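You operate a simulated robot arm through the tools that you are given. There is no shell and no other tool. Be economical: measure what you need, move in short steps, check, and stop when the job is done.

Carry out the task below with a simulated robot arm. There is one attempt and no reset: what you move stays moved.

Task
Stir the blue tin smooth, wash the short stirrer and close the tin.
Fine: water-based practice paint; rest the lid on the bench; wash the stirrer in the orange bucket and stand it in the black holder; leave the other tin shut.

Only the result counts: the job must be done as asked and must still hold three seconds after the hand-in. Knocking over, shifting, dropping, spilling or breaking anything else fails it. A push-on lid holds only when it is set on centred and level and pressed home; a screw cap is set on level and turned clockwise until tight.

Robot
A 7-joint arm with a two-finger parallel gripper, fixed in place. Base frame: the origin is at the foot of the arm, x ahead of it, y to its left, z up; the work surface is at about z = 900. Lengths are in mm, angles in rad, forces in N, time in s.
With the tool pointing down near the work surface it reaches from about 480 to 920 mm from the base axis. Its first joint turns from -2.007 to 2.007 rad. Payload 3.91 kg.
The tool frame sits at the grasp point between the pads (the TCP): z along the fingers, y along the line on which they close. The tips reach 30 mm beyond it. The gripper opens to 110 mm. The fingers are 20 mm wide and 10 mm thick; the gripper's body (48 by 112 mm) begins 55 mm behind the TCP.
Orientation is told as [roll, pitch, yaw] about the base's x, y, z axes, in that order, counted from this pose: with the fingers straight down and closing along the base's y, the tool's x points along the base's -x, its y along +y and its z along -z.

Tools
- The arm moves only by the tool move_arm. Its argument "steps" is a list of rows, each a list of 7 numbers: the shift along the tool's x, y, z in units of 400 mm (1.0 is 400 mm), then the turn, a rotation vector about the tool's x, y, z in units of 45 degrees (1.0 is 45 degrees), then the closure, from 0 (fully open) to 1 (shut). In form: [[dx, dy, dz, wx, wy, wz, gripper], ...]. A call has 1 to 20 rows; each row is the pose to reach, as a shift and turn from the pose commanded when the call began, along the tool's axes at that moment. A call with a number of a shift or a turn outside -1 to 1 is refused whole. A row lasts 0.2 s, in which the tool goes at most 50 mm and 0.15 rad; a call with a longer step from one row to the next is refused whole, and so is a gripper value outside its range. Where a pose cannot be reached the arm comes as near as it can. A force on the tool above 40 N (or 10 N above the force at the start of the call, whichever is more), or a blocked arm, ends the call early, and 0.2 s more pass. The fingers move at their own pace (about 153 mm/s each) and stop on an object; they squeeze with about 29 N. The grip force told is the motor's: it shows also when the fingers shut on nothing. Time passes only in rows, and 0.2 s behind the last, so rows that repeat a pose let the fingers close. It gives the time, the measured TCP pose, the force on the tool (base axes), the opening and the grip force at its end, in the units of the frame above (readings bear some noise), with the torque about the TCP (base axes, N m) and any sound that the robot's microphone picked up, and new pictures: "views" is both (left out), scene, wrist or none.
- Cameras (640 x 400 px; columns grow to the right, rows downward): "scene" is fixed at [411.3, 646.7, 1558.9]; the picture's right is [-0.98, -0.19, 0.00], its down [-0.07, 0.39, -0.92] and it looks along [0.17, -0.90, -0.40] (base axes); focal length 322 px, centre (320, 200). "wrist" rides on the gripper at [72, 17, -103] in the tool frame; the picture's right is [-0.23, 0.97, 0.00], its down [-0.76, -0.18, -0.62] and it looks along [-0.61, -0.14, 0.78] (tool axes); focal length 222 px, centre (320, 200). There is no depth. A picture from a camera that has moved, and an enlarged one, comes with that camera's place and axes in the base frame and with its lens. The place of the scene camera against the robot may be out by one fixed shift of up to 12 mm in any direction.
- lift_body(by): slides the trunk up (or, below 0, down) by that many mm; the arm rides with it, the base frame stays. It gives what a move gives, with no picture.
- zoom(camera, box): a new picture of the part [left, top, right, bottom] of that camera's present view, enlarged. The clock stands still meanwhile.
- finish_job(): hands the job in; it is judged then, once.

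Go step by step. Nothing tells you positions but the pictures and the camera data: compare them with the known pose of the tool, close in by small moves and look again before you grip or let go. The budget is 120 turns and 200 pictures, counting those below and the enlarged ones. Unless the task says otherwise, let go and move clear before handing in, and close with one line.

The tools are called after ">>>" by a JSON object that holds its "fn" and its "kwargs". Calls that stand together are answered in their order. move_arm: Moves the arm, as the interface text tells. Its arguments: {"type":"object","properties":{"steps":{"type":"array","items":{"type":"array","items":{"type":"number"}}},"views":{"type":"string","enum":["both","scene","wrist","none"]}},"required":["steps"]} The other tools are called the same way: lift_body (by) slides the trunk up or down; zoom (camera, box) takes an enlarged picture of a part of a camera's view; finish_job () hands the job in.

At the start:

```text
time_s: 0.0
tcp_pos: [587.7, -312.8, 1366.9]
tcp_rot: [0.0, 0.0, 0.001]
ft_force: [-0.6, 0.0, 0.5]
wrist_torque: [-0.01, 0.03, -0.01]
grip_width: 109.9
finger_force: 0.1
trunk travel left (down, up): [-800.0, 190.0]
```

scene: 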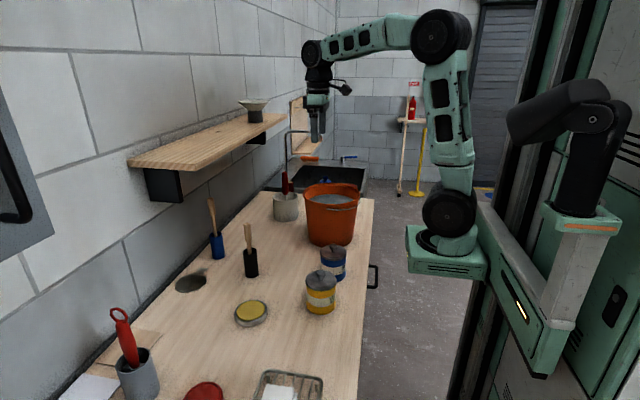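
wrist: 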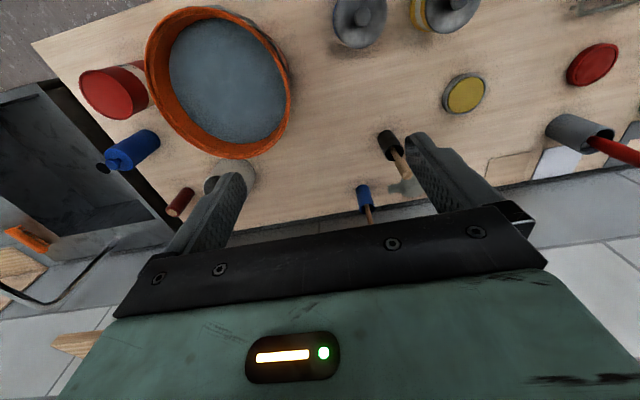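

I see a bench with an orange bucket, a blue tin and a yellow tin, both lidded, black and blue holders with stirrers, and a spare yellow lid. I'll zoom in to identify things.

>>> {"fn": "zoom", "kwargs": {"camera": "scene", "box": [180, 160, 380, 340]}}

>>> {"fn": "zoom", "kwargs": {"camera": "scene", "box": [60, 290, 380, 400]}}

>>> {"fn": "zoom", "kwargs": {"camera": "wrist", "box": [60, 0, 640, 240]}}

```text
2.22 times, centred on (280, 250) of scene
camera zoom: at [411.3, 646.7, 1558.9], right [-0.98, -0.19, 0.0], down [-0.07, 0.39, -0.92], along [0.17, -0.9, -0.4], focal length 716 px, centre (409, 89)
```

zoom: 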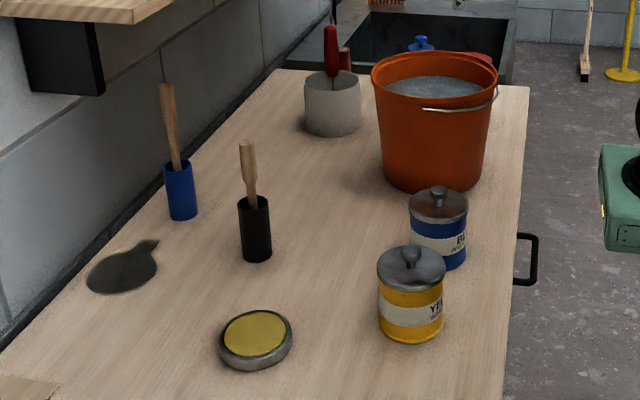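

```text
2.00 times, centred on (220, 345) of scene
camera zoom: at [411.3, 646.7, 1558.9], right [-0.98, -0.19, 0.0], down [-0.07, 0.39, -0.92], along [0.17, -0.9, -0.4], focal length 644 px, centre (520, -90)
```

zoom: 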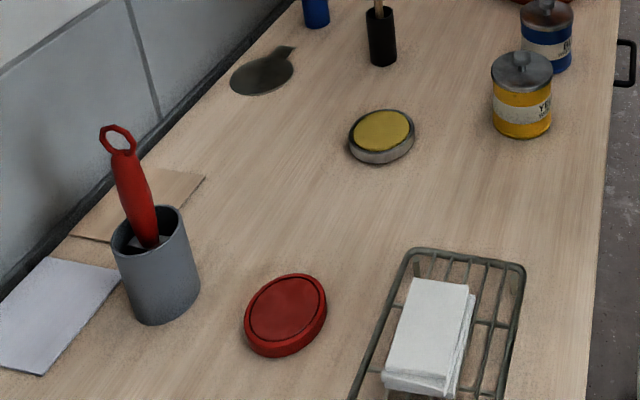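

```text
1.10 times, centred on (350, 120) of wrist
camera zoom: at [515.2, -296.8, 1468.9], right [0.23, 0.97, 0.0], down [0.76, -0.18, 0.62], along [0.61, -0.14, -0.78], focal length 245 px, centre (287, 288)
```

zoom: 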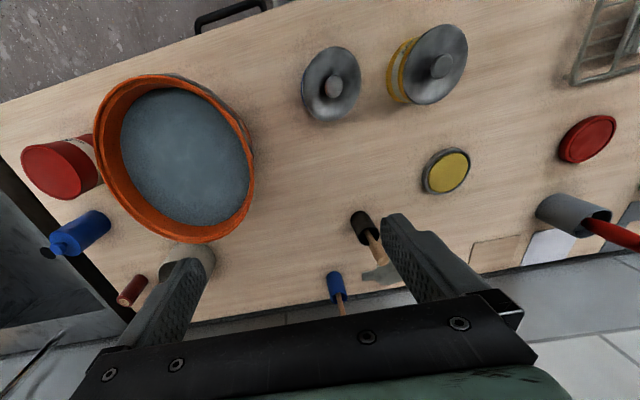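

The short stirrer appears to be the one in the black holder, and the blue tin's knob is near (527,-231). I'll move above the blue tin for a closer look.

>>> {"fn": "move_arm", "kwargs": {"steps": [[0.025, 0.034, 0.09, 0, 0, 0, 0], [0.05, 0.068, 0.18, 0, 0, 0, 0], [0.075, 0.1, 0.27, 0, 0, 0, 0], [0.1, 0.137, 0.36, 0, 0, 0, 0], [0.152, 0.205, 0.42, 0, 0, 0, 0], [0.152, 0.205, 0.42, 0, 0, 0, 0]]}}

```text
time_s: 1.4
tcp_pos: [527.2, -232.8, 1199.9]
tcp_rot: [0.0, 0.0, 0.0]
ft_force: [-0.5, 0.4, -0.4]
wrist_torque: [-0.03, 0.0, 0.01]
grip_width: 109.9
finger_force: 0.1
trunk travel left (down, up): [-800.0, 190.0]
camera wrist: at [455.1, -215.6, 1301.5], right [0.23, 0.97, 0.0], down [0.76, -0.18, 0.62], along [0.61, -0.14, -0.78], focal length 222 px, centre (320, 200)
```

scene: 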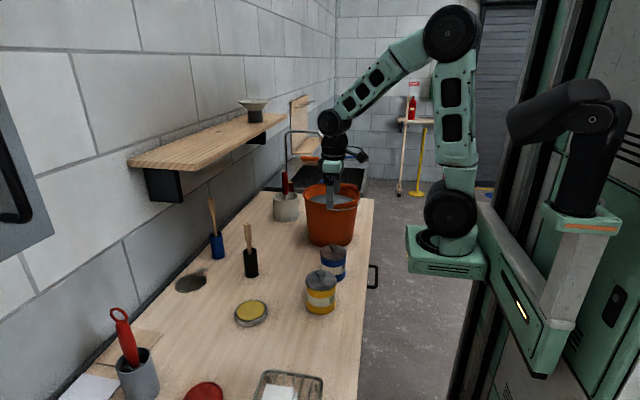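
wrist: 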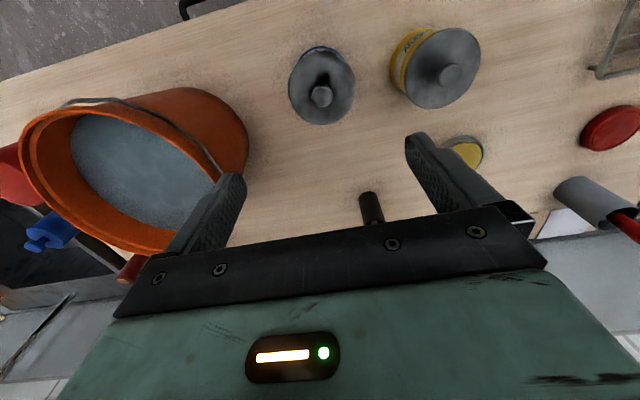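

Triangulation gives the knob at about (527,-230,1000). I'll descend with fingers partly closed and look again.

>>> {"fn": "move_arm", "kwargs": {"steps": [[0, 0.006, 0.1, 0, 0, 0, 0.5], [0, 0.006, 0.2, 0, 0, 0, 0.5], [0, 0.006, 0.3, 0, 0, 0, 0.5], [0, 0.006, 0.375, 0, 0, 0, 0.5], [0, 0.006, 0.375, 0, 0, 0, 0.5]]}}

>>> {"fn": "zoom", "kwargs": {"camera": "scene", "box": [280, 180, 400, 320]}}

```text
time_s: 2.6
tcp_pos: [527.8, -228.6, 1047.7]
tcp_rot: [0.0, 0.0, 0.001]
ft_force: [0.4, -0.1, -0.1]
wrist_torque: [-0.02, 0.01, -0.02]
grip_width: 55.1
finger_force: 0.2
trunk travel left (down, up): [-800.0, 190.0]
camera wrist: at [454.9, -211.8, 1150.7], right [0.23, 0.97, 0.0], down [0.76, -0.18, 0.62], along [0.61, -0.14, -0.78], focal length 222 px, centre (320, 200)
```

scene: 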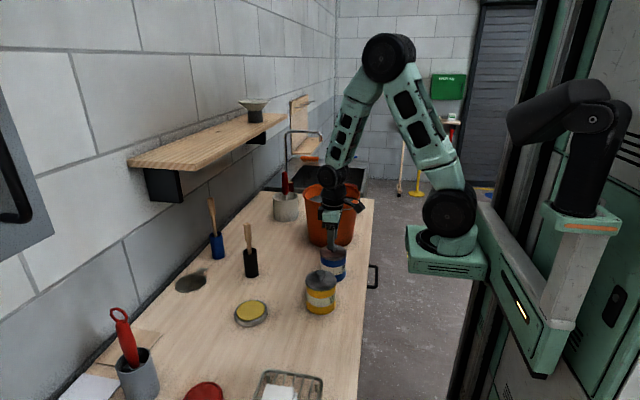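
wrist: 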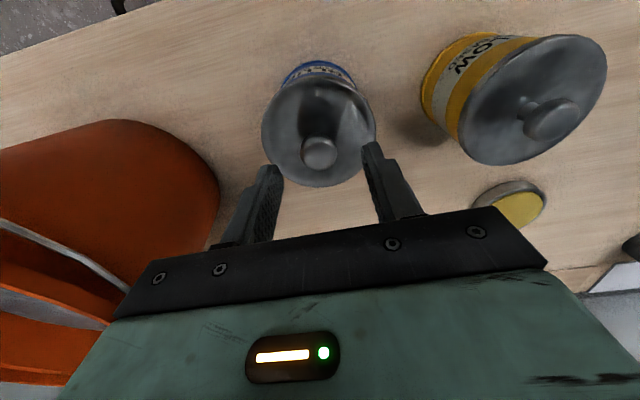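

```text
2.86 times, centred on (340, 250) of scene
camera zoom: at [411.3, 646.7, 1558.9], right [-0.98, -0.19, 0.0], down [-0.07, 0.39, -0.92], along [0.17, -0.9, -0.4], focal length 920 px, centre (263, 57)
```

zoom: 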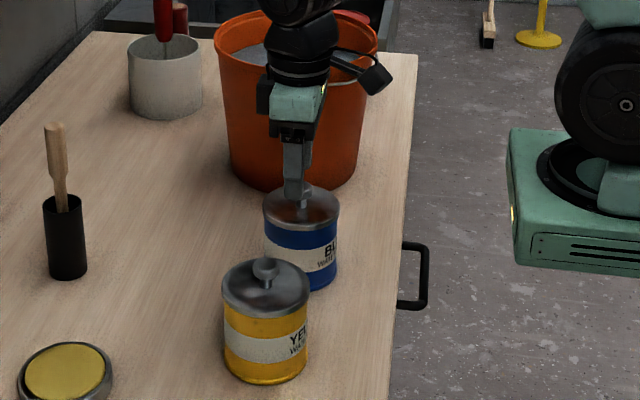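

The knob (a ball of ~25 mm) is centred between the fingers, top near z=1003. I'll go down to TCP z≈1016 and close.

>>> {"fn": "move_arm", "kwargs": {"steps": [[0, 0, 0.04, 0, 0, 0, 0.5], [0, 0, 0.07, 0, 0, 0, 0.5], [0, 0, 0.08, 0, 0, 0, 0.5], [0, 0, 0.08, 0, 0, 0, 0.5]]}}

>>> {"fn": "zoom", "kwargs": {"camera": "scene", "box": [300, 220, 360, 260]}}

```text
time_s: 3.4
tcp_pos: [528.0, -228.7, 1020.7]
tcp_rot: [-0.001, -0.004, 0.0]
ft_force: [-9.6, 2.5, 32.7]
wrist_torque: [0.11, 0.39, 0.03]
grip_width: 54.9
finger_force: 0.0
trunk travel left (down, up): [-800.0, 190.0]
stopped in row 3: the force on the tool passed its limit at 50 N (the readings are from after the stop); the commanded pose is now the measured one
camera wrist: at [454.1, -212.5, 1123.1], right [0.23, 0.97, 0.0], down [0.76, -0.18, 0.63], along [0.61, -0.14, -0.78], focal length 222 px, centre (320, 200)
```

scene: 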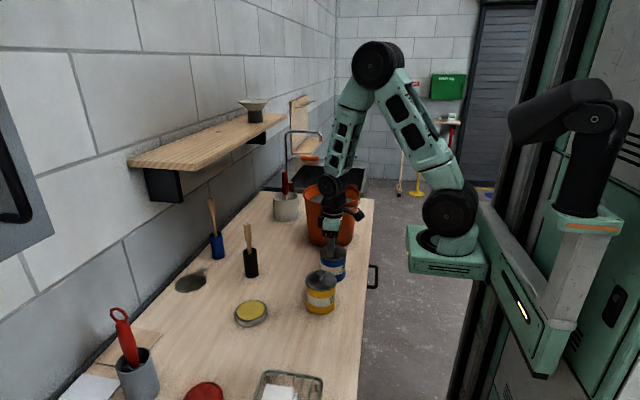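
wrist: 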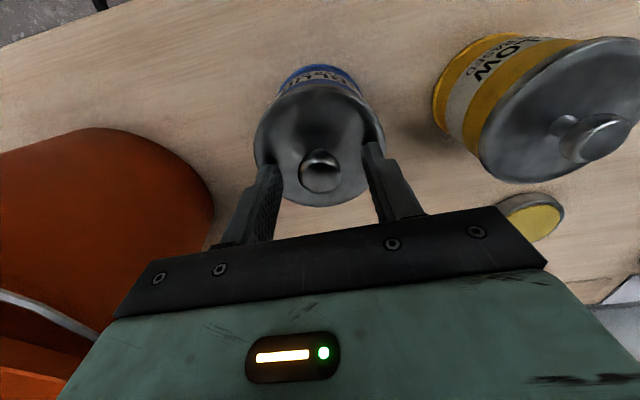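

```text
10.00 times, centred on (330, 240) of scene
camera zoom: at [411.3, 646.7, 1558.9], right [-0.98, -0.19, 0.0], down [-0.07, 0.39, -0.92], along [0.17, -0.9, -0.4], focal length 3222 px, centre (220, -200)
```

zoom: 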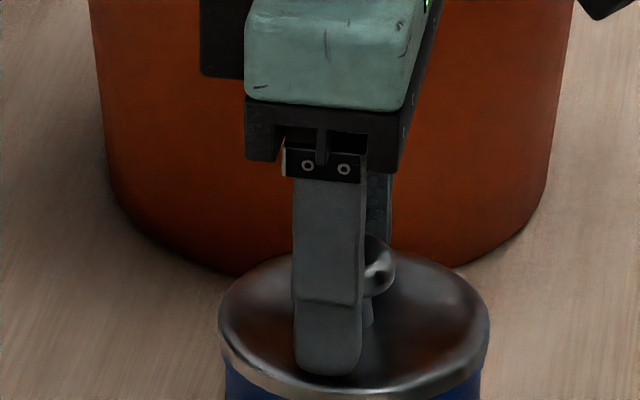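

The tips touched the lid top (z≈991). I'll back up 3 mm, shift 3.5 mm toward -x to centre on the knob, and close.

>>> {"fn": "move_arm", "kwargs": {"steps": [[0, 0, -0.01, 0, 0, 0, 0.5], [0.009, 0, -0.0085, 0, 0, 0, 0.5], [0.009, 0, -0.0085, 0, 0, 0, 1], [0.009, 0, -0.0085, 0, 0, 0, 1], [0.009, 0, -0.0085, 0, 0, 0, 1]]}}

>>> {"fn": "zoom", "kwargs": {"camera": "scene", "box": [300, 220, 360, 260]}}

```text
time_s: 4.6
tcp_pos: [525.6, -229.0, 1022.1]
tcp_rot: [0.0, -0.004, 0.0]
ft_force: [0.7, 0.5, 0.7]
wrist_torque: [-0.01, -0.01, 0.0]
grip_width: 24.1
finger_force: 28.6
trunk travel left (down, up): [-800.0, 190.0]
heard: snap
camera wrist: at [451.7, -212.8, 1124.3], right [0.23, 0.97, 0.0], down [0.76, -0.18, 0.63], along [0.61, -0.14, -0.78], focal length 222 px, centre (320, 200)
```

scene: 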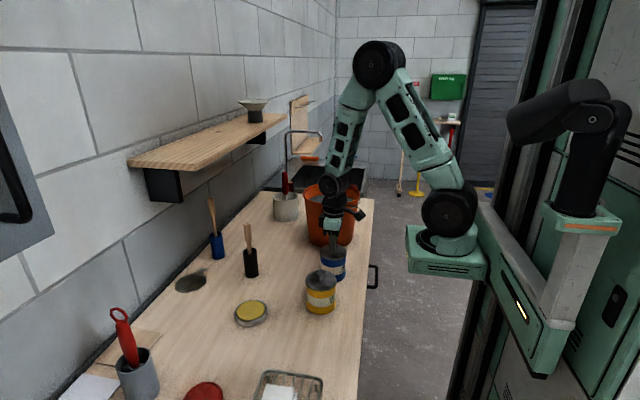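
wrist: 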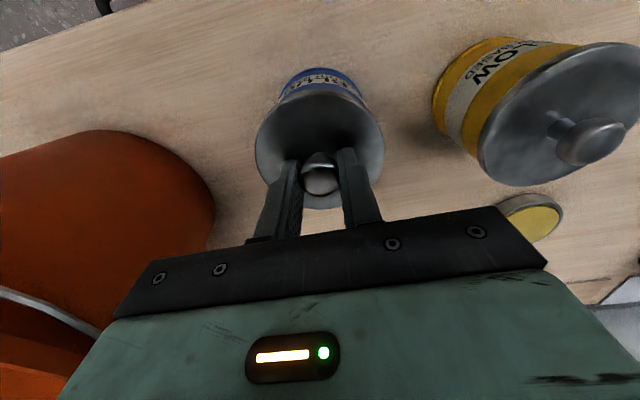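

```text
10.00 times, centred on (330, 240) of scene
camera zoom: at [411.3, 646.7, 1558.9], right [-0.98, -0.19, 0.0], down [-0.07, 0.39, -0.92], along [0.17, -0.9, -0.4], focal length 3222 px, centre (220, -200)
```

zoom: 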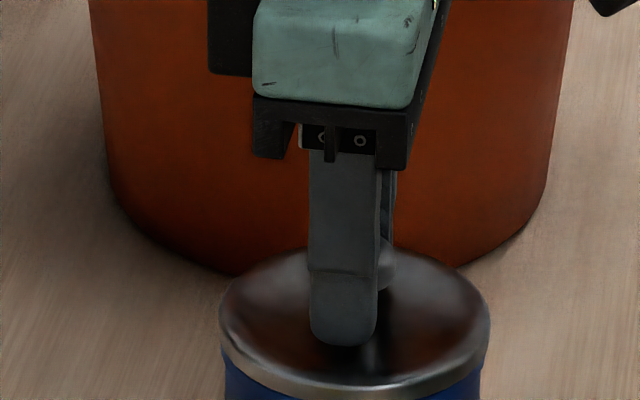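

Knob gripped (24 mm). I'll pull straight up slowly.

>>> {"fn": "move_arm", "kwargs": {"steps": [[0, 0, -0.01, 0, 0, 0, 1], [0, 0, -0.02, 0, 0, 0, 1], [0, 0, -0.03, 0, 0, 0, 1], [0, 0, -0.04, 0, 0, 0, 1]]}}

>>> {"fn": "zoom", "kwargs": {"camera": "scene", "box": [290, 210, 370, 290]}}

```text
time_s: 5.6
tcp_pos: [525.6, -230.6, 1038.9]
tcp_rot: [0.001, -0.003, 0.0]
ft_force: [-0.2, 0.6, -0.5]
wrist_torque: [0.01, -0.03, 0.01]
grip_width: 24.5
finger_force: 29.2
trunk travel left (down, up): [-800.0, 190.0]
camera wrist: at [452.0, -212.9, 1140.8], right [0.23, 0.97, 0.0], down [0.76, -0.18, 0.63], along [0.61, -0.14, -0.78], focal length 222 px, centre (320, 200)
```

scene: 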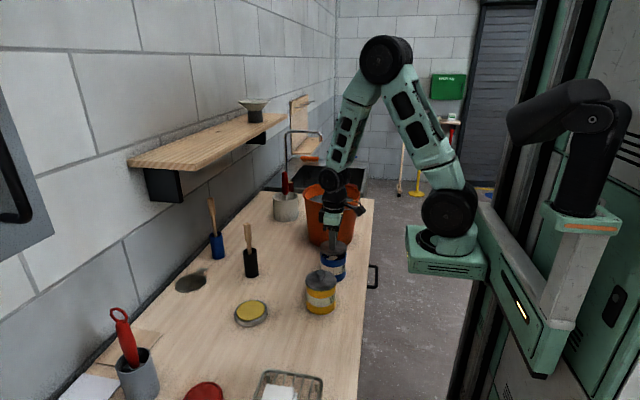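
wrist: 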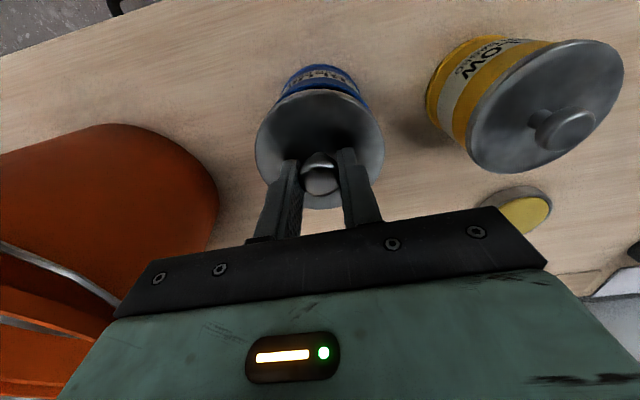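

```text
5.00 times, centred on (330, 250) of scene
camera zoom: at [411.3, 646.7, 1558.9], right [-0.98, -0.19, 0.0], down [-0.07, 0.39, -0.92], along [0.17, -0.9, -0.4], focal length 1611 px, centre (270, -50)
```

zoom: 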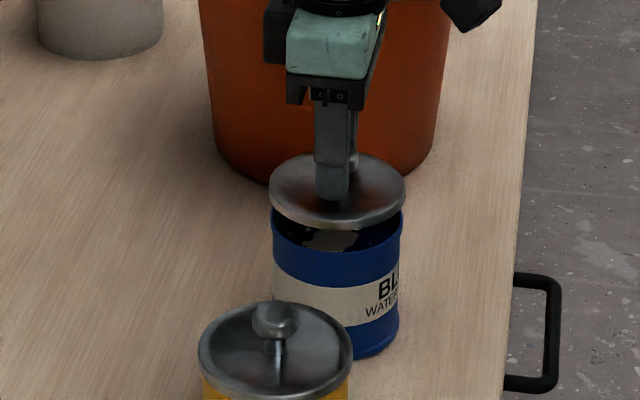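

The lid is off. I'll carry it to clear bench at about (650,-170).

>>> {"fn": "move_arm", "kwargs": {"steps": [[0, 0, -0.1, 0, 0, 0, 1], [0, 0, -0.16, 0, 0, 0, 1], [-0.09, 0.045, -0.16, 0, 0, 0, 1], [-0.18, 0.09, -0.16, 0, 0, 0, 1], [-0.27, 0.13, -0.16, 0, 0, 0, 1], [-0.31, 0.15, -0.1, 0, 0, 0, 1], [-0.31, 0.15, 0.0, 0, 0, 0, 1], [-0.31, 0.15, 0.1, 0, 0, 0, 1], [-0.31, 0.15, 0.18, 0, 0, 0, 1], [-0.31, 0.15, 0.18, 0, 0, 0, 1]]}}

>>> {"fn": "zoom", "kwargs": {"camera": "scene", "box": [230, 200, 370, 320]}}

```text
time_s: 7.8
tcp_pos: [648.7, -169.5, 966.6]
tcp_rot: [0.0, -0.004, 0.001]
ft_force: [-0.4, 0.2, 0.3]
wrist_torque: [0.02, 0.0, 0.04]
grip_width: 24.1
finger_force: 28.8
trunk travel left (down, up): [-800.0, 190.0]
camera wrist: at [576.4, -152.3, 1068.6], right [0.23, 0.97, 0.0], down [0.76, -0.18, 0.63], along [0.61, -0.14, -0.78], focal length 222 px, centre (320, 200)
```

scene: 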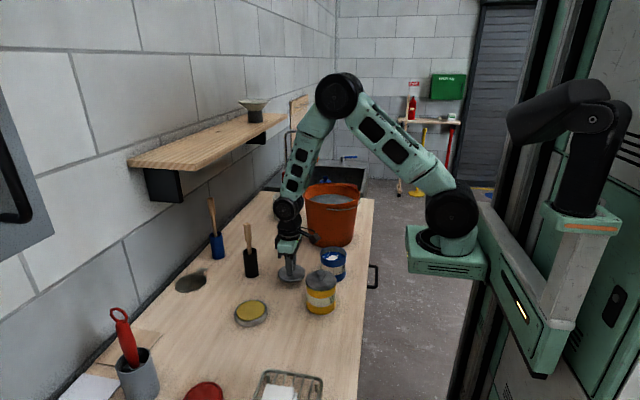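
wrist: 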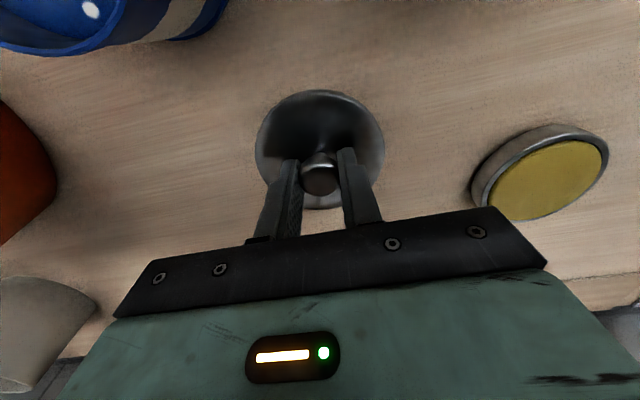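

```text
3.33 times, centred on (300, 260) of scene
camera zoom: at [411.3, 646.7, 1558.9], right [-0.98, -0.19, 0.0], down [-0.07, 0.39, -0.92], along [0.17, -0.9, -0.4], focal length 1074 px, centre (387, 0)
```

zoom: 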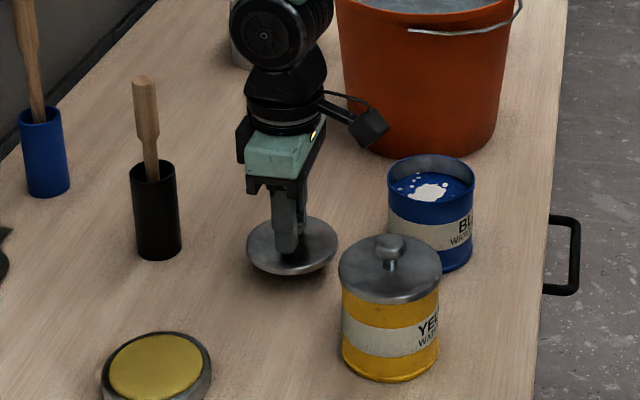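

Tin is open, showing white unmixed pigment on blue paint. I'll lower the lid to the bench until light contact.

>>> {"fn": "move_arm", "kwargs": {"steps": [[0, 0, 0.02, 0, 0, 0, 1], [0, 0, 0.03, 0, 0, 0, 1], [0, 0, 0.04, 0, 0, 0, 1], [0, 0, 0.0475, 0, 0, 0, 1], [0, 0, 0.0525, 0, 0, 0, 1], [0, 0, 0.0575, 0, 0, 0, 1], [0, 0, 0.0575, 0, 0, 0, 1]], "views": "none"}}

>>> {"fn": "zoom", "kwargs": {"camera": "scene", "box": [260, 240, 340, 300]}}

```text
time_s: 9.4
tcp_pos: [650.5, -170.0, 944.2]
tcp_rot: [0.0, -0.005, 0.0]
ft_force: [0.8, -1.2, -0.2]
wrist_torque: [0.01, -0.04, -0.01]
grip_width: 24.0
finger_force: 29.4
trunk travel left (down, up): [-800.0, 190.0]
```

```text
6.67 times, centred on (300, 270) of scene
camera zoom: at [411.3, 646.7, 1558.9], right [-0.98, -0.19, 0.0], down [-0.07, 0.39, -0.92], along [0.17, -0.9, -0.4], focal length 2148 px, centre (453, -267)
```

zoom: 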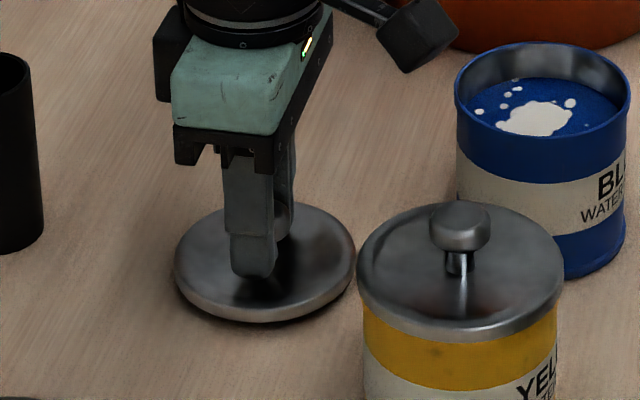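

>>> {"fn": "move_arm", "kwargs": {"steps": [[0, 0, 0.005, 0, 0, 0, 1], [0, 0, 0.01, 0, 0, 0, 1], [0, 0, 0.015, 0, 0, 0, 1], [0, 0, 0.02, 0, 0, 0, 1], [0, 0, 0.025, 0, 0, 0, 1], [0, 0, 0.03, 0, 0, 0, 1]], "views": "none"}}

```text
time_s: 10.7
tcp_pos: [649.9, -169.9, 937.7]
tcp_rot: [-0.001, -0.007, 0.0]
ft_force: [-8.0, 1.2, 27.8]
wrist_torque: [0.03, 0.45, 0.01]
grip_width: 23.9
finger_force: 28.8
trunk travel left (down, up): [-800.0, 190.0]
stopped in row 6: the force on the tool passed its limit at 44 N (the readings are from after the stop); the commanded pose is now the measured one
```

The lid is on the bench (TCP z≈938). Release and rise clear, then move to view the stirrer.

>>> {"fn": "move_arm", "kwargs": {"steps": [[0, 0, -0.003, 0, 0, 0, 0.8], [0, 0, -0.003, 0, 0, 0, 0.5], [0, 0, -0.1, 0, 0, 0, 0.4], [0, 0, -0.2, 0, 0, 0, 0.4], [0, 0, -0.32, 0, 0, 0, 0.4], [0, 0, -0.44, 0, 0, 0, 0.4], [0, 0, -0.55, 0, 0, 0, 0.4], [0, 0, -0.65, 0, 0, 0, 0.4], [0, 0, -0.65, 0, 0, 0, 0.4]]}}

>>> {"fn": "zoom", "kwargs": {"camera": "scene", "box": [200, 180, 360, 320]}}

```text
time_s: 12.7
tcp_pos: [648.8, -171.8, 1195.3]
tcp_rot: [-0.001, -0.007, 0.0]
ft_force: [-0.3, 0.3, 0.6]
wrist_torque: [-0.01, 0.02, 0.0]
grip_width: 66.1
finger_force: 0.0
trunk travel left (down, up): [-800.0, 190.0]
camera wrist: at [574.8, -154.8, 1297.5], right [0.23, 0.97, 0.0], down [0.76, -0.18, 0.63], along [0.61, -0.14, -0.78], focal length 222 px, centre (320, 200)
```

scene: 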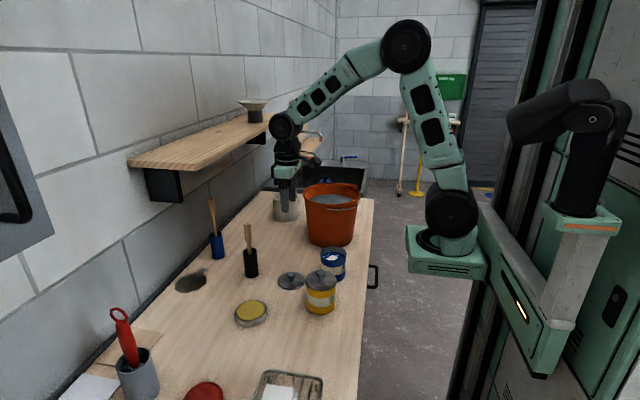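
wrist: 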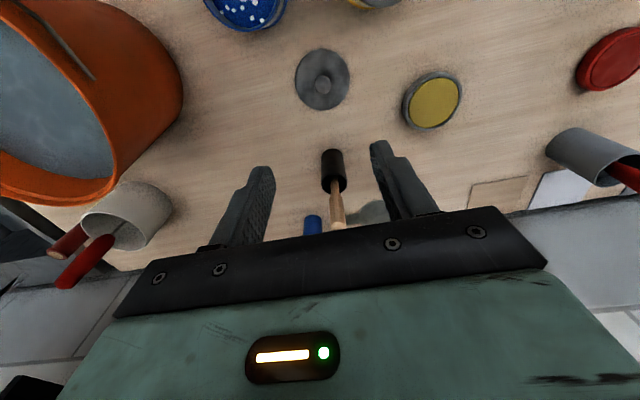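

```text
2.86 times, centred on (280, 250) of scene
camera zoom: at [411.3, 646.7, 1558.9], right [-0.98, -0.19, 0.0], down [-0.07, 0.39, -0.92], along [0.17, -0.9, -0.4], focal length 920 px, centre (434, 57)
```

zoom: 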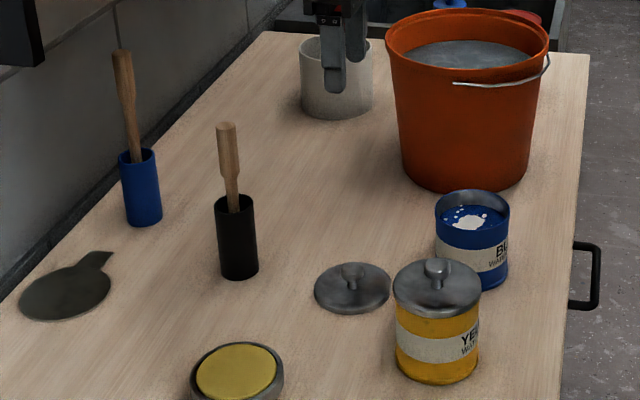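

Lid rests on the bench. The black holder is near (790,-181), with the shelf edge above at x≈835, so I'll approach with the gripper tilted 30° forward to keep the wrist clear of the shelf.

>>> {"fn": "move_arm", "kwargs": {"steps": [[-0.04, -0.004, 0.03, 0, -0.167, 0, 0.4], [-0.09, -0.008, 0.06, 0, -0.333, 0, 0.4], [-0.14, -0.012, 0.1, 0, -0.5, 0, 0.4], [-0.19, -0.018, 0.13, 0, -0.667, 0, 0.4], [-0.228, -0.022, 0.163, 0, -0.667, 0, 0.4], [-0.228, -0.022, 0.163, 0, -0.667, 0, 0.4]]}}

```text
time_s: 14.1
tcp_pos: [741.4, -179.7, 1129.2]
tcp_rot: [-0.002, -0.531, -0.001]
ft_force: [-0.5, -0.3, 0.2]
wrist_torque: [-0.01, -0.01, -0.04]
grip_width: 66.0
finger_force: 0.1
trunk travel left (down, up): [-800.0, 190.0]
camera wrist: at [626.3, -161.6, 1180.9], right [0.2, 0.97, 0.11], down [0.34, -0.18, 0.92], along [0.92, -0.14, -0.37], focal length 222 px, centre (320, 200)
```

scene: 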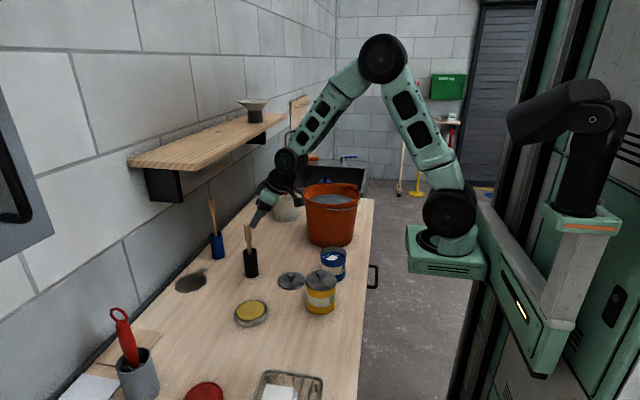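
wrist: 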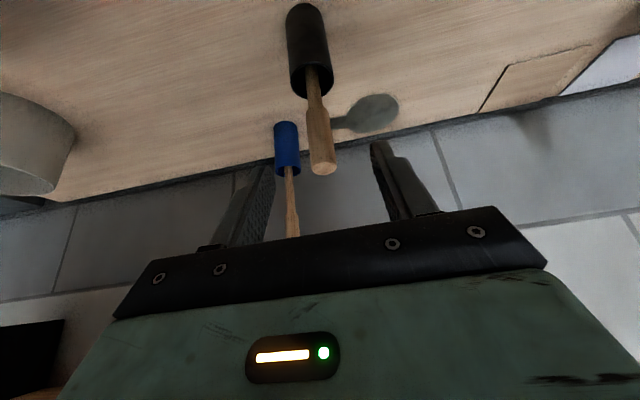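

The stirrer handle is centred at y≈-180, top z≈1090, x≈788. I'll lower to z≈1065, advance forward around the handle, and check.

>>> {"fn": "move_arm", "kwargs": {"steps": [[0.04, 0, 0.07, 0, 0, 0, 0.4], [0.081, 0, 0.138, 0, 0, 0, 0.4], [0.03, 0, 0.167, 0, 0, 0, 0.4], [-0.016, 0, 0.195, 0, 0, 0, 0.4], [-0.016, 0, 0.195, 0, 0, 0, 0.4]]}}

>>> {"fn": "zoom", "kwargs": {"camera": "scene", "box": [220, 200, 300, 280]}}

```text
time_s: 15.3
tcp_pos: [784.7, -181.3, 1065.1]
tcp_rot: [-0.002, -0.529, -0.001]
ft_force: [0.6, 0.1, -0.2]
wrist_torque: [-0.03, 0.0, 0.0]
grip_width: 66.0
finger_force: 0.0
trunk travel left (down, up): [-800.0, 190.0]
camera wrist: at [670.8, -163.1, 1117.3], right [0.2, 0.97, 0.11], down [0.34, -0.18, 0.92], along [0.92, -0.14, -0.37], focal length 222 px, centre (320, 200)
```

scene: 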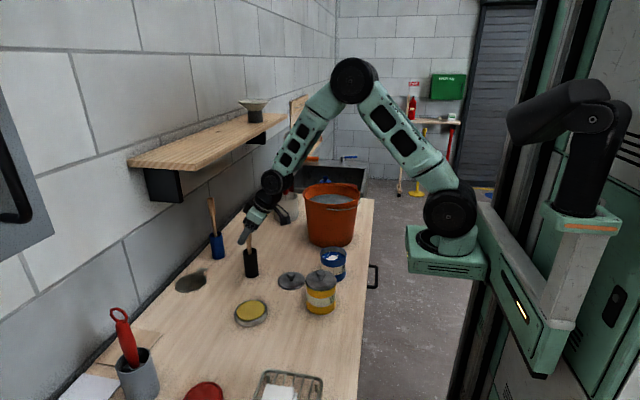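
wrist: 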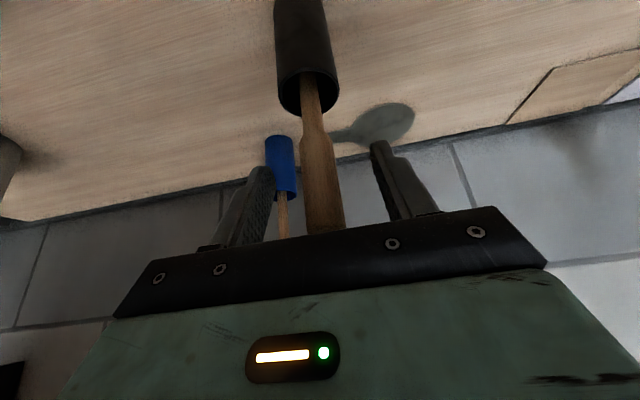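

```text
5.00 times, centred on (260, 240) of scene
camera zoom: at [411.3, 646.7, 1558.9], right [-0.98, -0.19, 0.0], down [-0.07, 0.39, -0.92], along [0.17, -0.9, -0.4], focal length 1611 px, centre (620, 0)
```

zoom: 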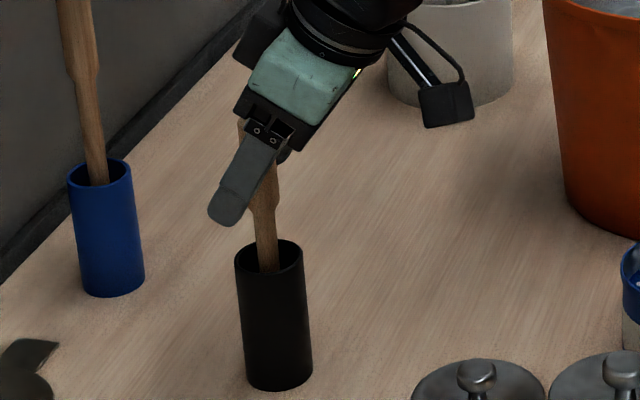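

The handle lies between the pads at the grasp point. Closing, then lifting slightly to check.

>>> {"fn": "move_arm", "kwargs": {"steps": [[0, 0, 0, 0, 0, 0, 0.7], [0, 0, 0, 0, 0, 0, 1], [0, 0, 0, 0, 0, 0, 1], [0, 0, 0, 0, 0, 0, 1]]}}

>>> {"fn": "zoom", "kwargs": {"camera": "scene", "box": [220, 200, 300, 280]}}

```text
time_s: 16.3
tcp_pos: [786.0, -180.2, 1066.1]
tcp_rot: [-0.003, -0.53, -0.002]
ft_force: [-0.4, 0.6, 0.2]
wrist_torque: [0.02, -0.01, 0.03]
grip_width: 19.8
finger_force: 28.9
trunk travel left (down, up): [-800.0, 190.0]
camera wrist: at [670.5, -163.0, 1117.4], right [0.2, 0.97, 0.11], down [0.34, -0.18, 0.92], along [0.92, -0.14, -0.37], focal length 222 px, centre (320, 200)
```

scene: 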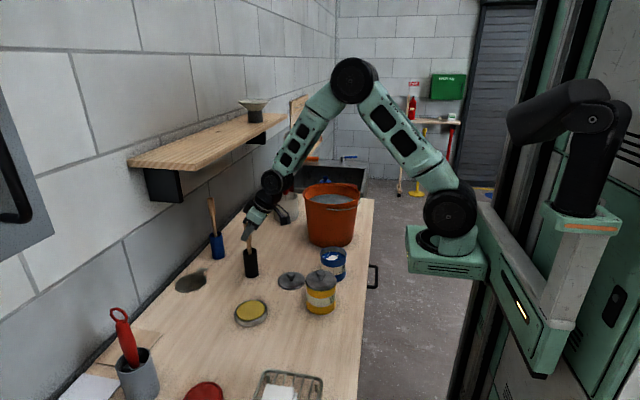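
wrist: 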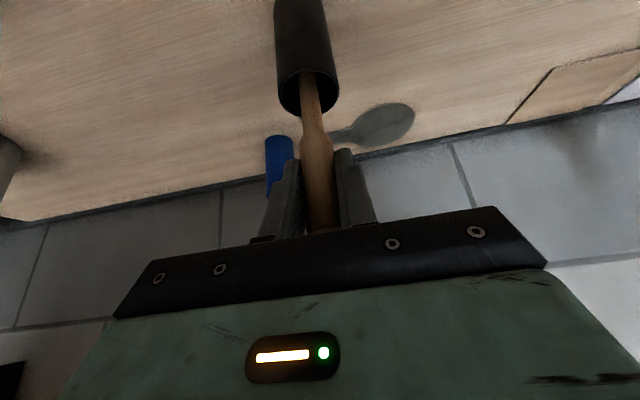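

```text
5.00 times, centred on (260, 240) of scene
camera zoom: at [411.3, 646.7, 1558.9], right [-0.98, -0.19, 0.0], down [-0.07, 0.39, -0.92], along [0.17, -0.9, -0.4], focal length 1611 px, centre (620, 0)
```

zoom: 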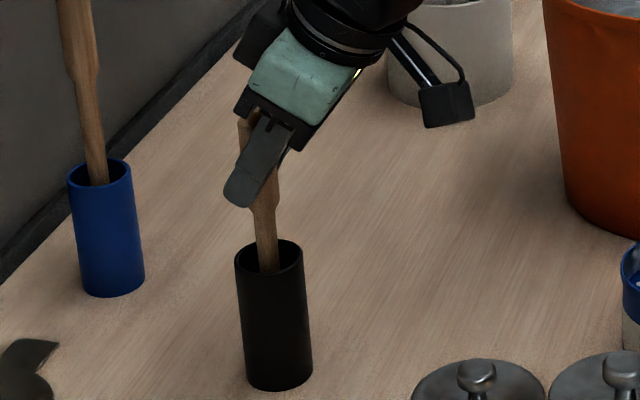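

Stirrer gripped (20 mm). Lifting straight up 120 mm.

>>> {"fn": "move_arm", "kwargs": {"steps": [[-0.025, 0, -0.043, 0, 0, 0, 1], [-0.0506, 0, -0.0862, 0, 0, 0, 1], [-0.0885, 0, -0.151, 0, 0, 0, 1], [-0.1265, 0, -0.2155, 0, 0, 0, 1], [-0.152, 0, -0.259, 0, 0, 0, 1], [-0.152, 0, -0.259, 0, 0, 0, 1]]}}

>>> {"fn": "zoom", "kwargs": {"camera": "scene", "box": [210, 150, 350, 290]}}

```text
time_s: 17.7
tcp_pos: [787.0, -179.0, 1185.4]
tcp_rot: [-0.003, -0.529, 0.001]
ft_force: [-0.8, 0.1, 0.4]
wrist_torque: [0.02, 0.01, -0.02]
grip_width: 20.0
finger_force: 29.2
trunk travel left (down, up): [-800.0, 190.0]
camera wrist: at [670.8, -162.8, 1237.4], right [0.2, 0.97, 0.11], down [0.34, -0.18, 0.92], along [0.92, -0.14, -0.37], focal length 222 px, centre (320, 200)
```

scene: 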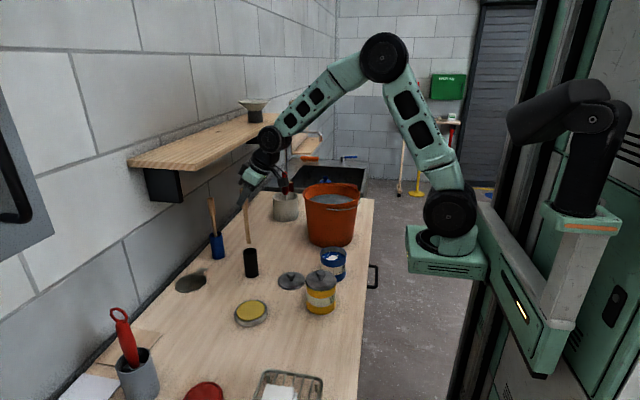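
wrist: 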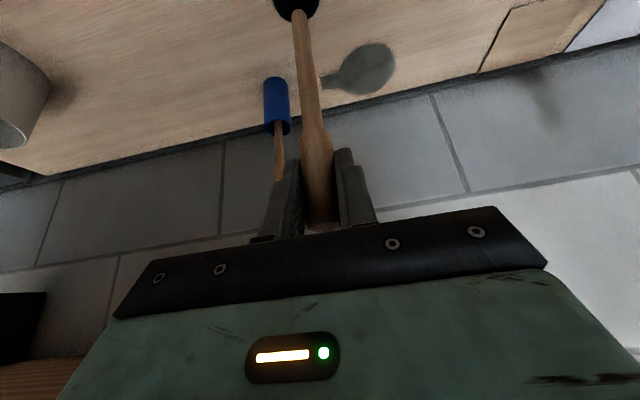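

```text
2.86 times, centred on (280, 220) of scene
camera zoom: at [411.3, 646.7, 1558.9], right [-0.98, -0.19, 0.0], down [-0.07, 0.39, -0.92], along [0.17, -0.9, -0.4], focal length 920 px, centre (434, 143)
```

zoom: 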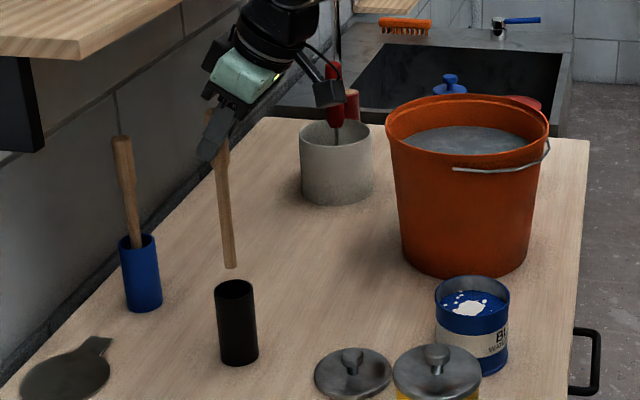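

The stirrer is a straight rod hanging nearly vertical, tip ≈159 mm below the TCP. Now moving over the blue tin at the same height.

>>> {"fn": "move_arm", "kwargs": {"steps": [[0.08, -0.018, -0.047, 0, 0, 0, 1], [0.16, -0.036, -0.094, 0, 0, 0, 1], [0.24, -0.054, -0.141, 0, 0, 0, 1], [0.32, -0.072, -0.188, 0, 0, 0, 1], [0.4, -0.09, -0.235, 0, 0, 0, 1], [0.48, -0.108, -0.282, 0, 0, 0, 1], [0.5625, -0.125, -0.33, 0, 0, 0, 1], [0.5625, -0.125, -0.33, 0, 0, 0, 1]]}}

>>> {"fn": "zoom", "kwargs": {"camera": "scene", "box": [270, 180, 390, 300]}}

```text
time_s: 19.5
tcp_pos: [535.8, -234.8, 1192.7]
tcp_rot: [-0.001, -0.528, 0.001]
ft_force: [0.1, 0.5, -0.9]
wrist_torque: [0.0, 0.0, 0.01]
grip_width: 20.5
finger_force: 28.6
out of reach, approached as far as the arm can: row 7, 8
trunk travel left (down, up): [-800.0, 190.0]
camera wrist: at [420.9, -218.0, 1245.5], right [0.2, 0.97, 0.11], down [0.34, -0.18, 0.92], along [0.92, -0.14, -0.37], focal length 222 px, centre (320, 200)
```

scene: 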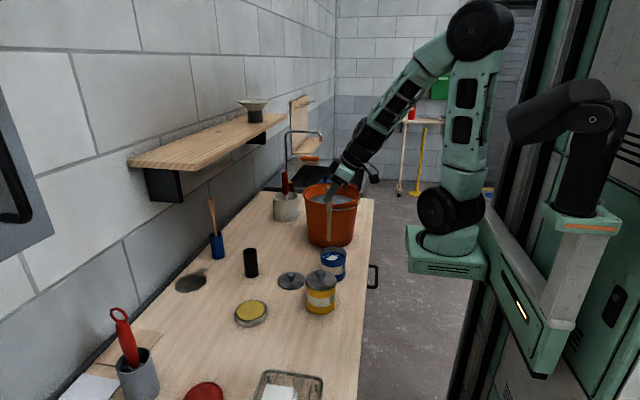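
wrist: 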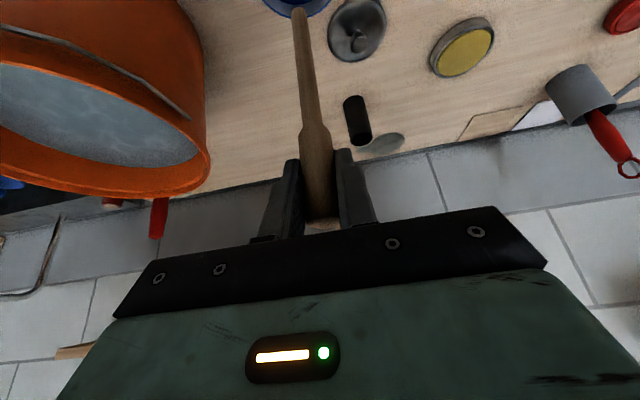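

```text
3.33 times, centred on (330, 240) of scene
camera zoom: at [411.3, 646.7, 1558.9], right [-0.98, -0.19, 0.0], down [-0.07, 0.39, -0.92], along [0.17, -0.9, -0.4], focal length 1074 px, centre (287, 67)
```

zoom: 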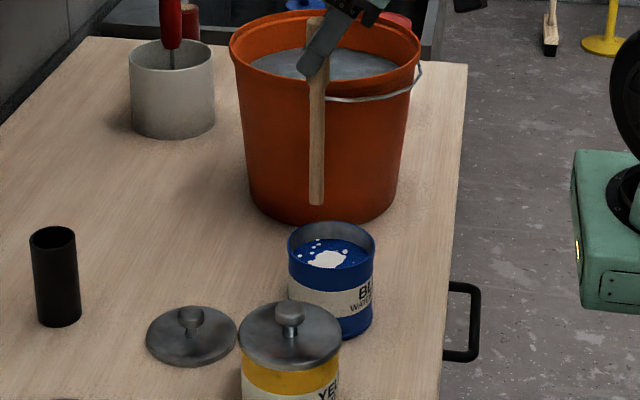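

Reach limit met with this lean direction; yawing the gripper 45° about the vertical (so it leans toward -x/-y) keeps the stirrer vertical and gives reach.

>>> {"fn": "move_arm", "kwargs": {"steps": [[0, 0, 0, -0.084, 0, -0.144, 1], [0, 0, 0, -0.168, 0, -0.288, 1], [0, 0, 0, -0.253, 0, -0.431, 1], [0, 0, 0, -0.337, 0, -0.575, 1], [0, 0, 0, -0.421, 0, -0.719, 1], [0, 0, 0, -0.5055, 0, -0.863, 1], [0, 0, 0, -0.5055, 0, -0.863, 1]]}}

>>> {"fn": "zoom", "kwargs": {"camera": "scene", "box": [270, 140, 410, 300]}}

```text
time_s: 21.1
tcp_pos: [536.7, -235.0, 1193.9]
tcp_rot: [-0.001, -0.531, 0.788]
ft_force: [1.0, -0.3, 0.7]
wrist_torque: [0.01, -0.03, 0.01]
grip_width: 20.2
finger_force: 29.0
trunk travel left (down, up): [-800.0, 190.0]
camera wrist: at [442.6, -304.3, 1245.8], right [-0.55, 0.83, 0.11], down [0.37, 0.12, 0.92], along [0.75, 0.55, -0.37], focal length 222 px, centre (320, 200)
```

scene: 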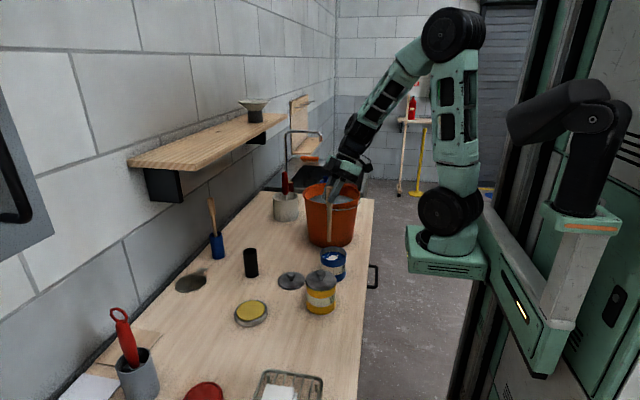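
wrist: 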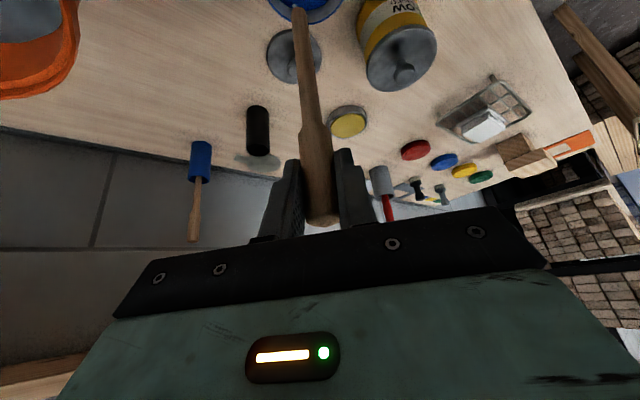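

```text
2.50 times, centred on (340, 220) of scene
camera zoom: at [411.3, 646.7, 1558.9], right [-0.98, -0.19, 0.0], down [-0.07, 0.39, -0.92], along [0.17, -0.9, -0.4], focal length 805 px, centre (270, 150)
```

zoom: 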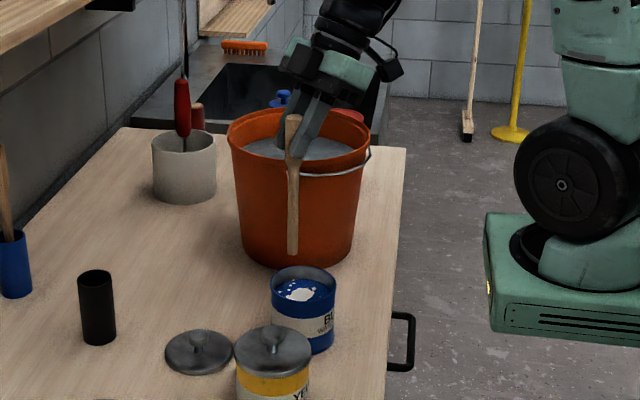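

Reachable now. Move to tin centre and lower until the tip is just above the rim to check alignment.

>>> {"fn": "move_arm", "kwargs": {"steps": [[0.008, 0.0295, -0.0047, 0, 0, 0, 1], [0.03, 0.0295, 0.035, 0, 0, 0, 1], [0.061, 0.0295, 0.086, 0, 0, 0, 1], [0.061, 0.0295, 0.086, 0, 0, 0, 1]]}}

>>> {"fn": "zoom", "kwargs": {"camera": "scene", "box": [300, 220, 370, 290]}}

>>> {"fn": "zoom", "kwargs": {"camera": "wrist", "box": [240, 0, 400, 100]}}

```text
time_s: 22.1
tcp_pos: [524.9, -229.7, 1152.2]
tcp_rot: [0.0, -0.528, 0.787]
ft_force: [-0.6, 0.6, -0.2]
wrist_torque: [-0.03, 0.02, 0.0]
grip_width: 20.0
finger_force: 28.9
trunk travel left (down, up): [-800.0, 190.0]
camera wrist: at [431.5, -298.4, 1203.7], right [-0.55, 0.83, 0.11], down [0.37, 0.12, 0.92], along [0.75, 0.55, -0.37], focal length 222 px, centre (320, 200)
```

scene: 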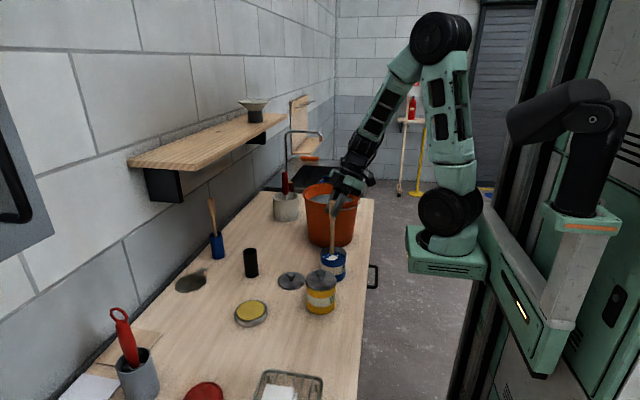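
wrist: 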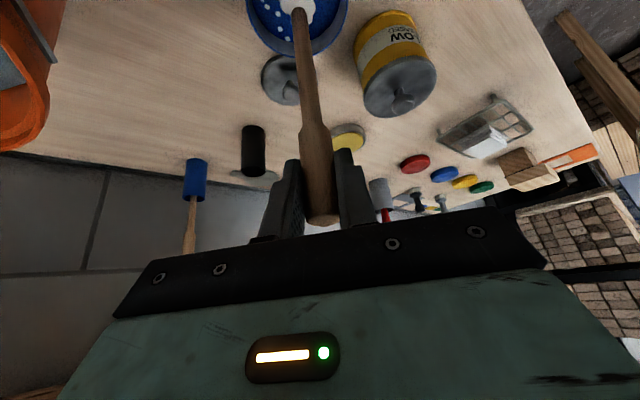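

```text
5.71 times, centred on (335, 255) of scene
camera zoom: at [411.3, 646.7, 1558.9], right [-0.98, -0.19, 0.0], down [-0.07, 0.39, -0.92], along [0.17, -0.9, -0.4], focal length 1841 px, centre (234, -114)
```

zoom: 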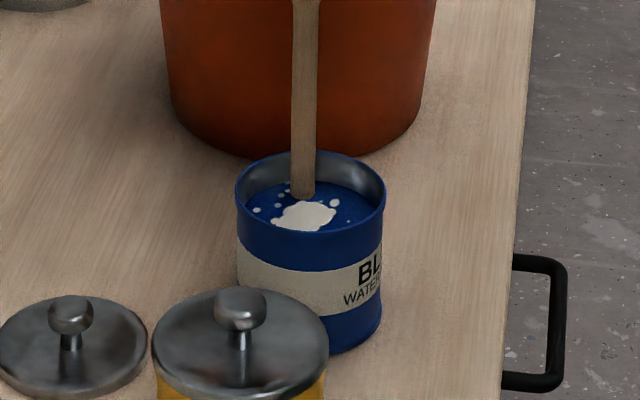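

```text
4.00 times, centred on (320, 50) of wrist
camera zoom: at [431.5, -298.4, 1203.7], right [-0.55, 0.83, 0.11], down [0.37, 0.12, 0.92], along [0.75, 0.55, -0.37], focal length 888 px, centre (320, 800)
```

zoom: 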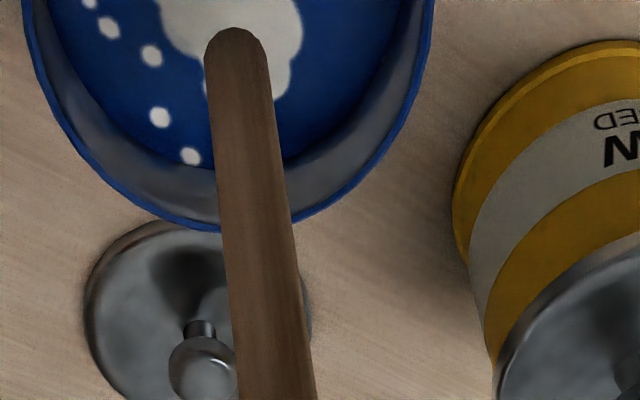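

Tip is within the rim, slightly to +x of centre. I'll shift -3 mm and dip into the paint, then check where the rod meets the surface.

>>> {"fn": "move_arm", "kwargs": {"steps": [[0.004, 0.005, -0.003, 0, 0, 0, 1], [0.03, 0.005, 0.04, 0, 0, 0, 1], [0.055, 0.005, 0.085, 0, 0, 0, 1], [0.0805, 0.005, 0.1265, 0, 0, 0, 1], [0.0805, 0.005, 0.1265, 0, 0, 0, 1]]}}

>>> {"fn": "zoom", "kwargs": {"camera": "scene", "box": [310, 230, 360, 280]}}

>>> {"fn": "zoom", "kwargs": {"camera": "wrist", "box": [200, 0, 400, 125]}}

```text
time_s: 23.3
tcp_pos: [523.1, -228.4, 1090.9]
tcp_rot: [-0.001, -0.528, 0.787]
ft_force: [0.3, 0.6, 0.2]
wrist_torque: [0.0, 0.01, -0.02]
grip_width: 20.1
finger_force: 28.6
trunk travel left (down, up): [-800.0, 190.0]
camera wrist: at [428.6, -298.4, 1142.8], right [-0.55, 0.83, 0.11], down [0.37, 0.12, 0.92], along [0.75, 0.55, -0.37], focal length 222 px, centre (320, 200)
```

scene: 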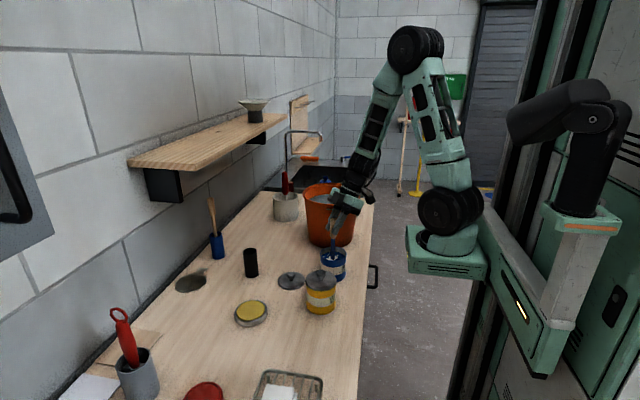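
wrist: 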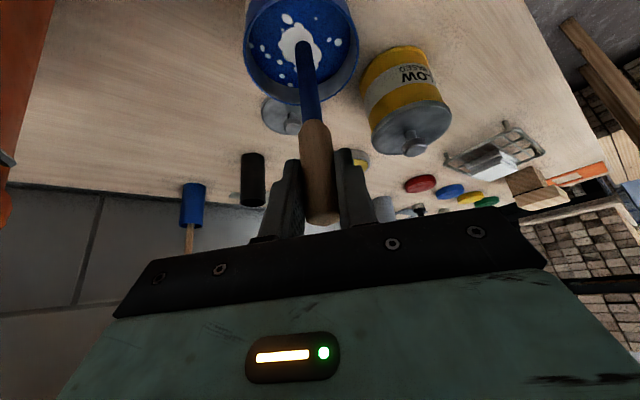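

```text
8.00 times, centred on (335, 255) of scene
camera zoom: at [411.3, 646.7, 1558.9], right [-0.98, -0.19, 0.0], down [-0.07, 0.39, -0.92], along [0.17, -0.9, -0.4], focal length 2577 px, centre (200, -240)
```

zoom: 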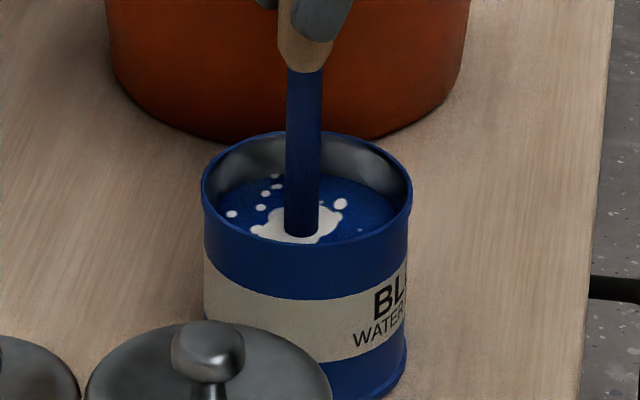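

```text
3.20 times, centred on (300, 62) of wrist
camera zoom: at [428.6, -298.4, 1142.8], right [-0.55, 0.83, 0.11], down [0.37, 0.12, 0.92], along [0.75, 0.55, -0.37], focal length 711 px, centre (384, 640)
```

zoom: 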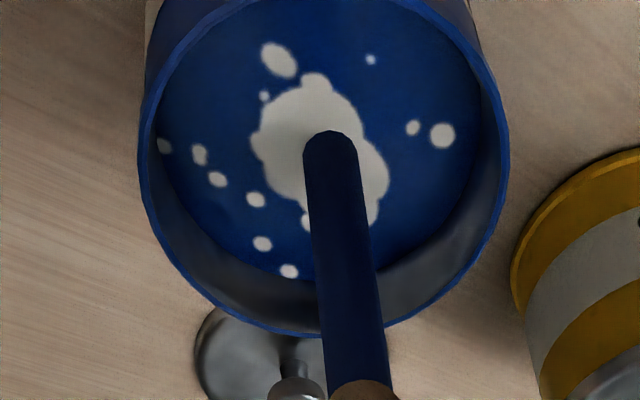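

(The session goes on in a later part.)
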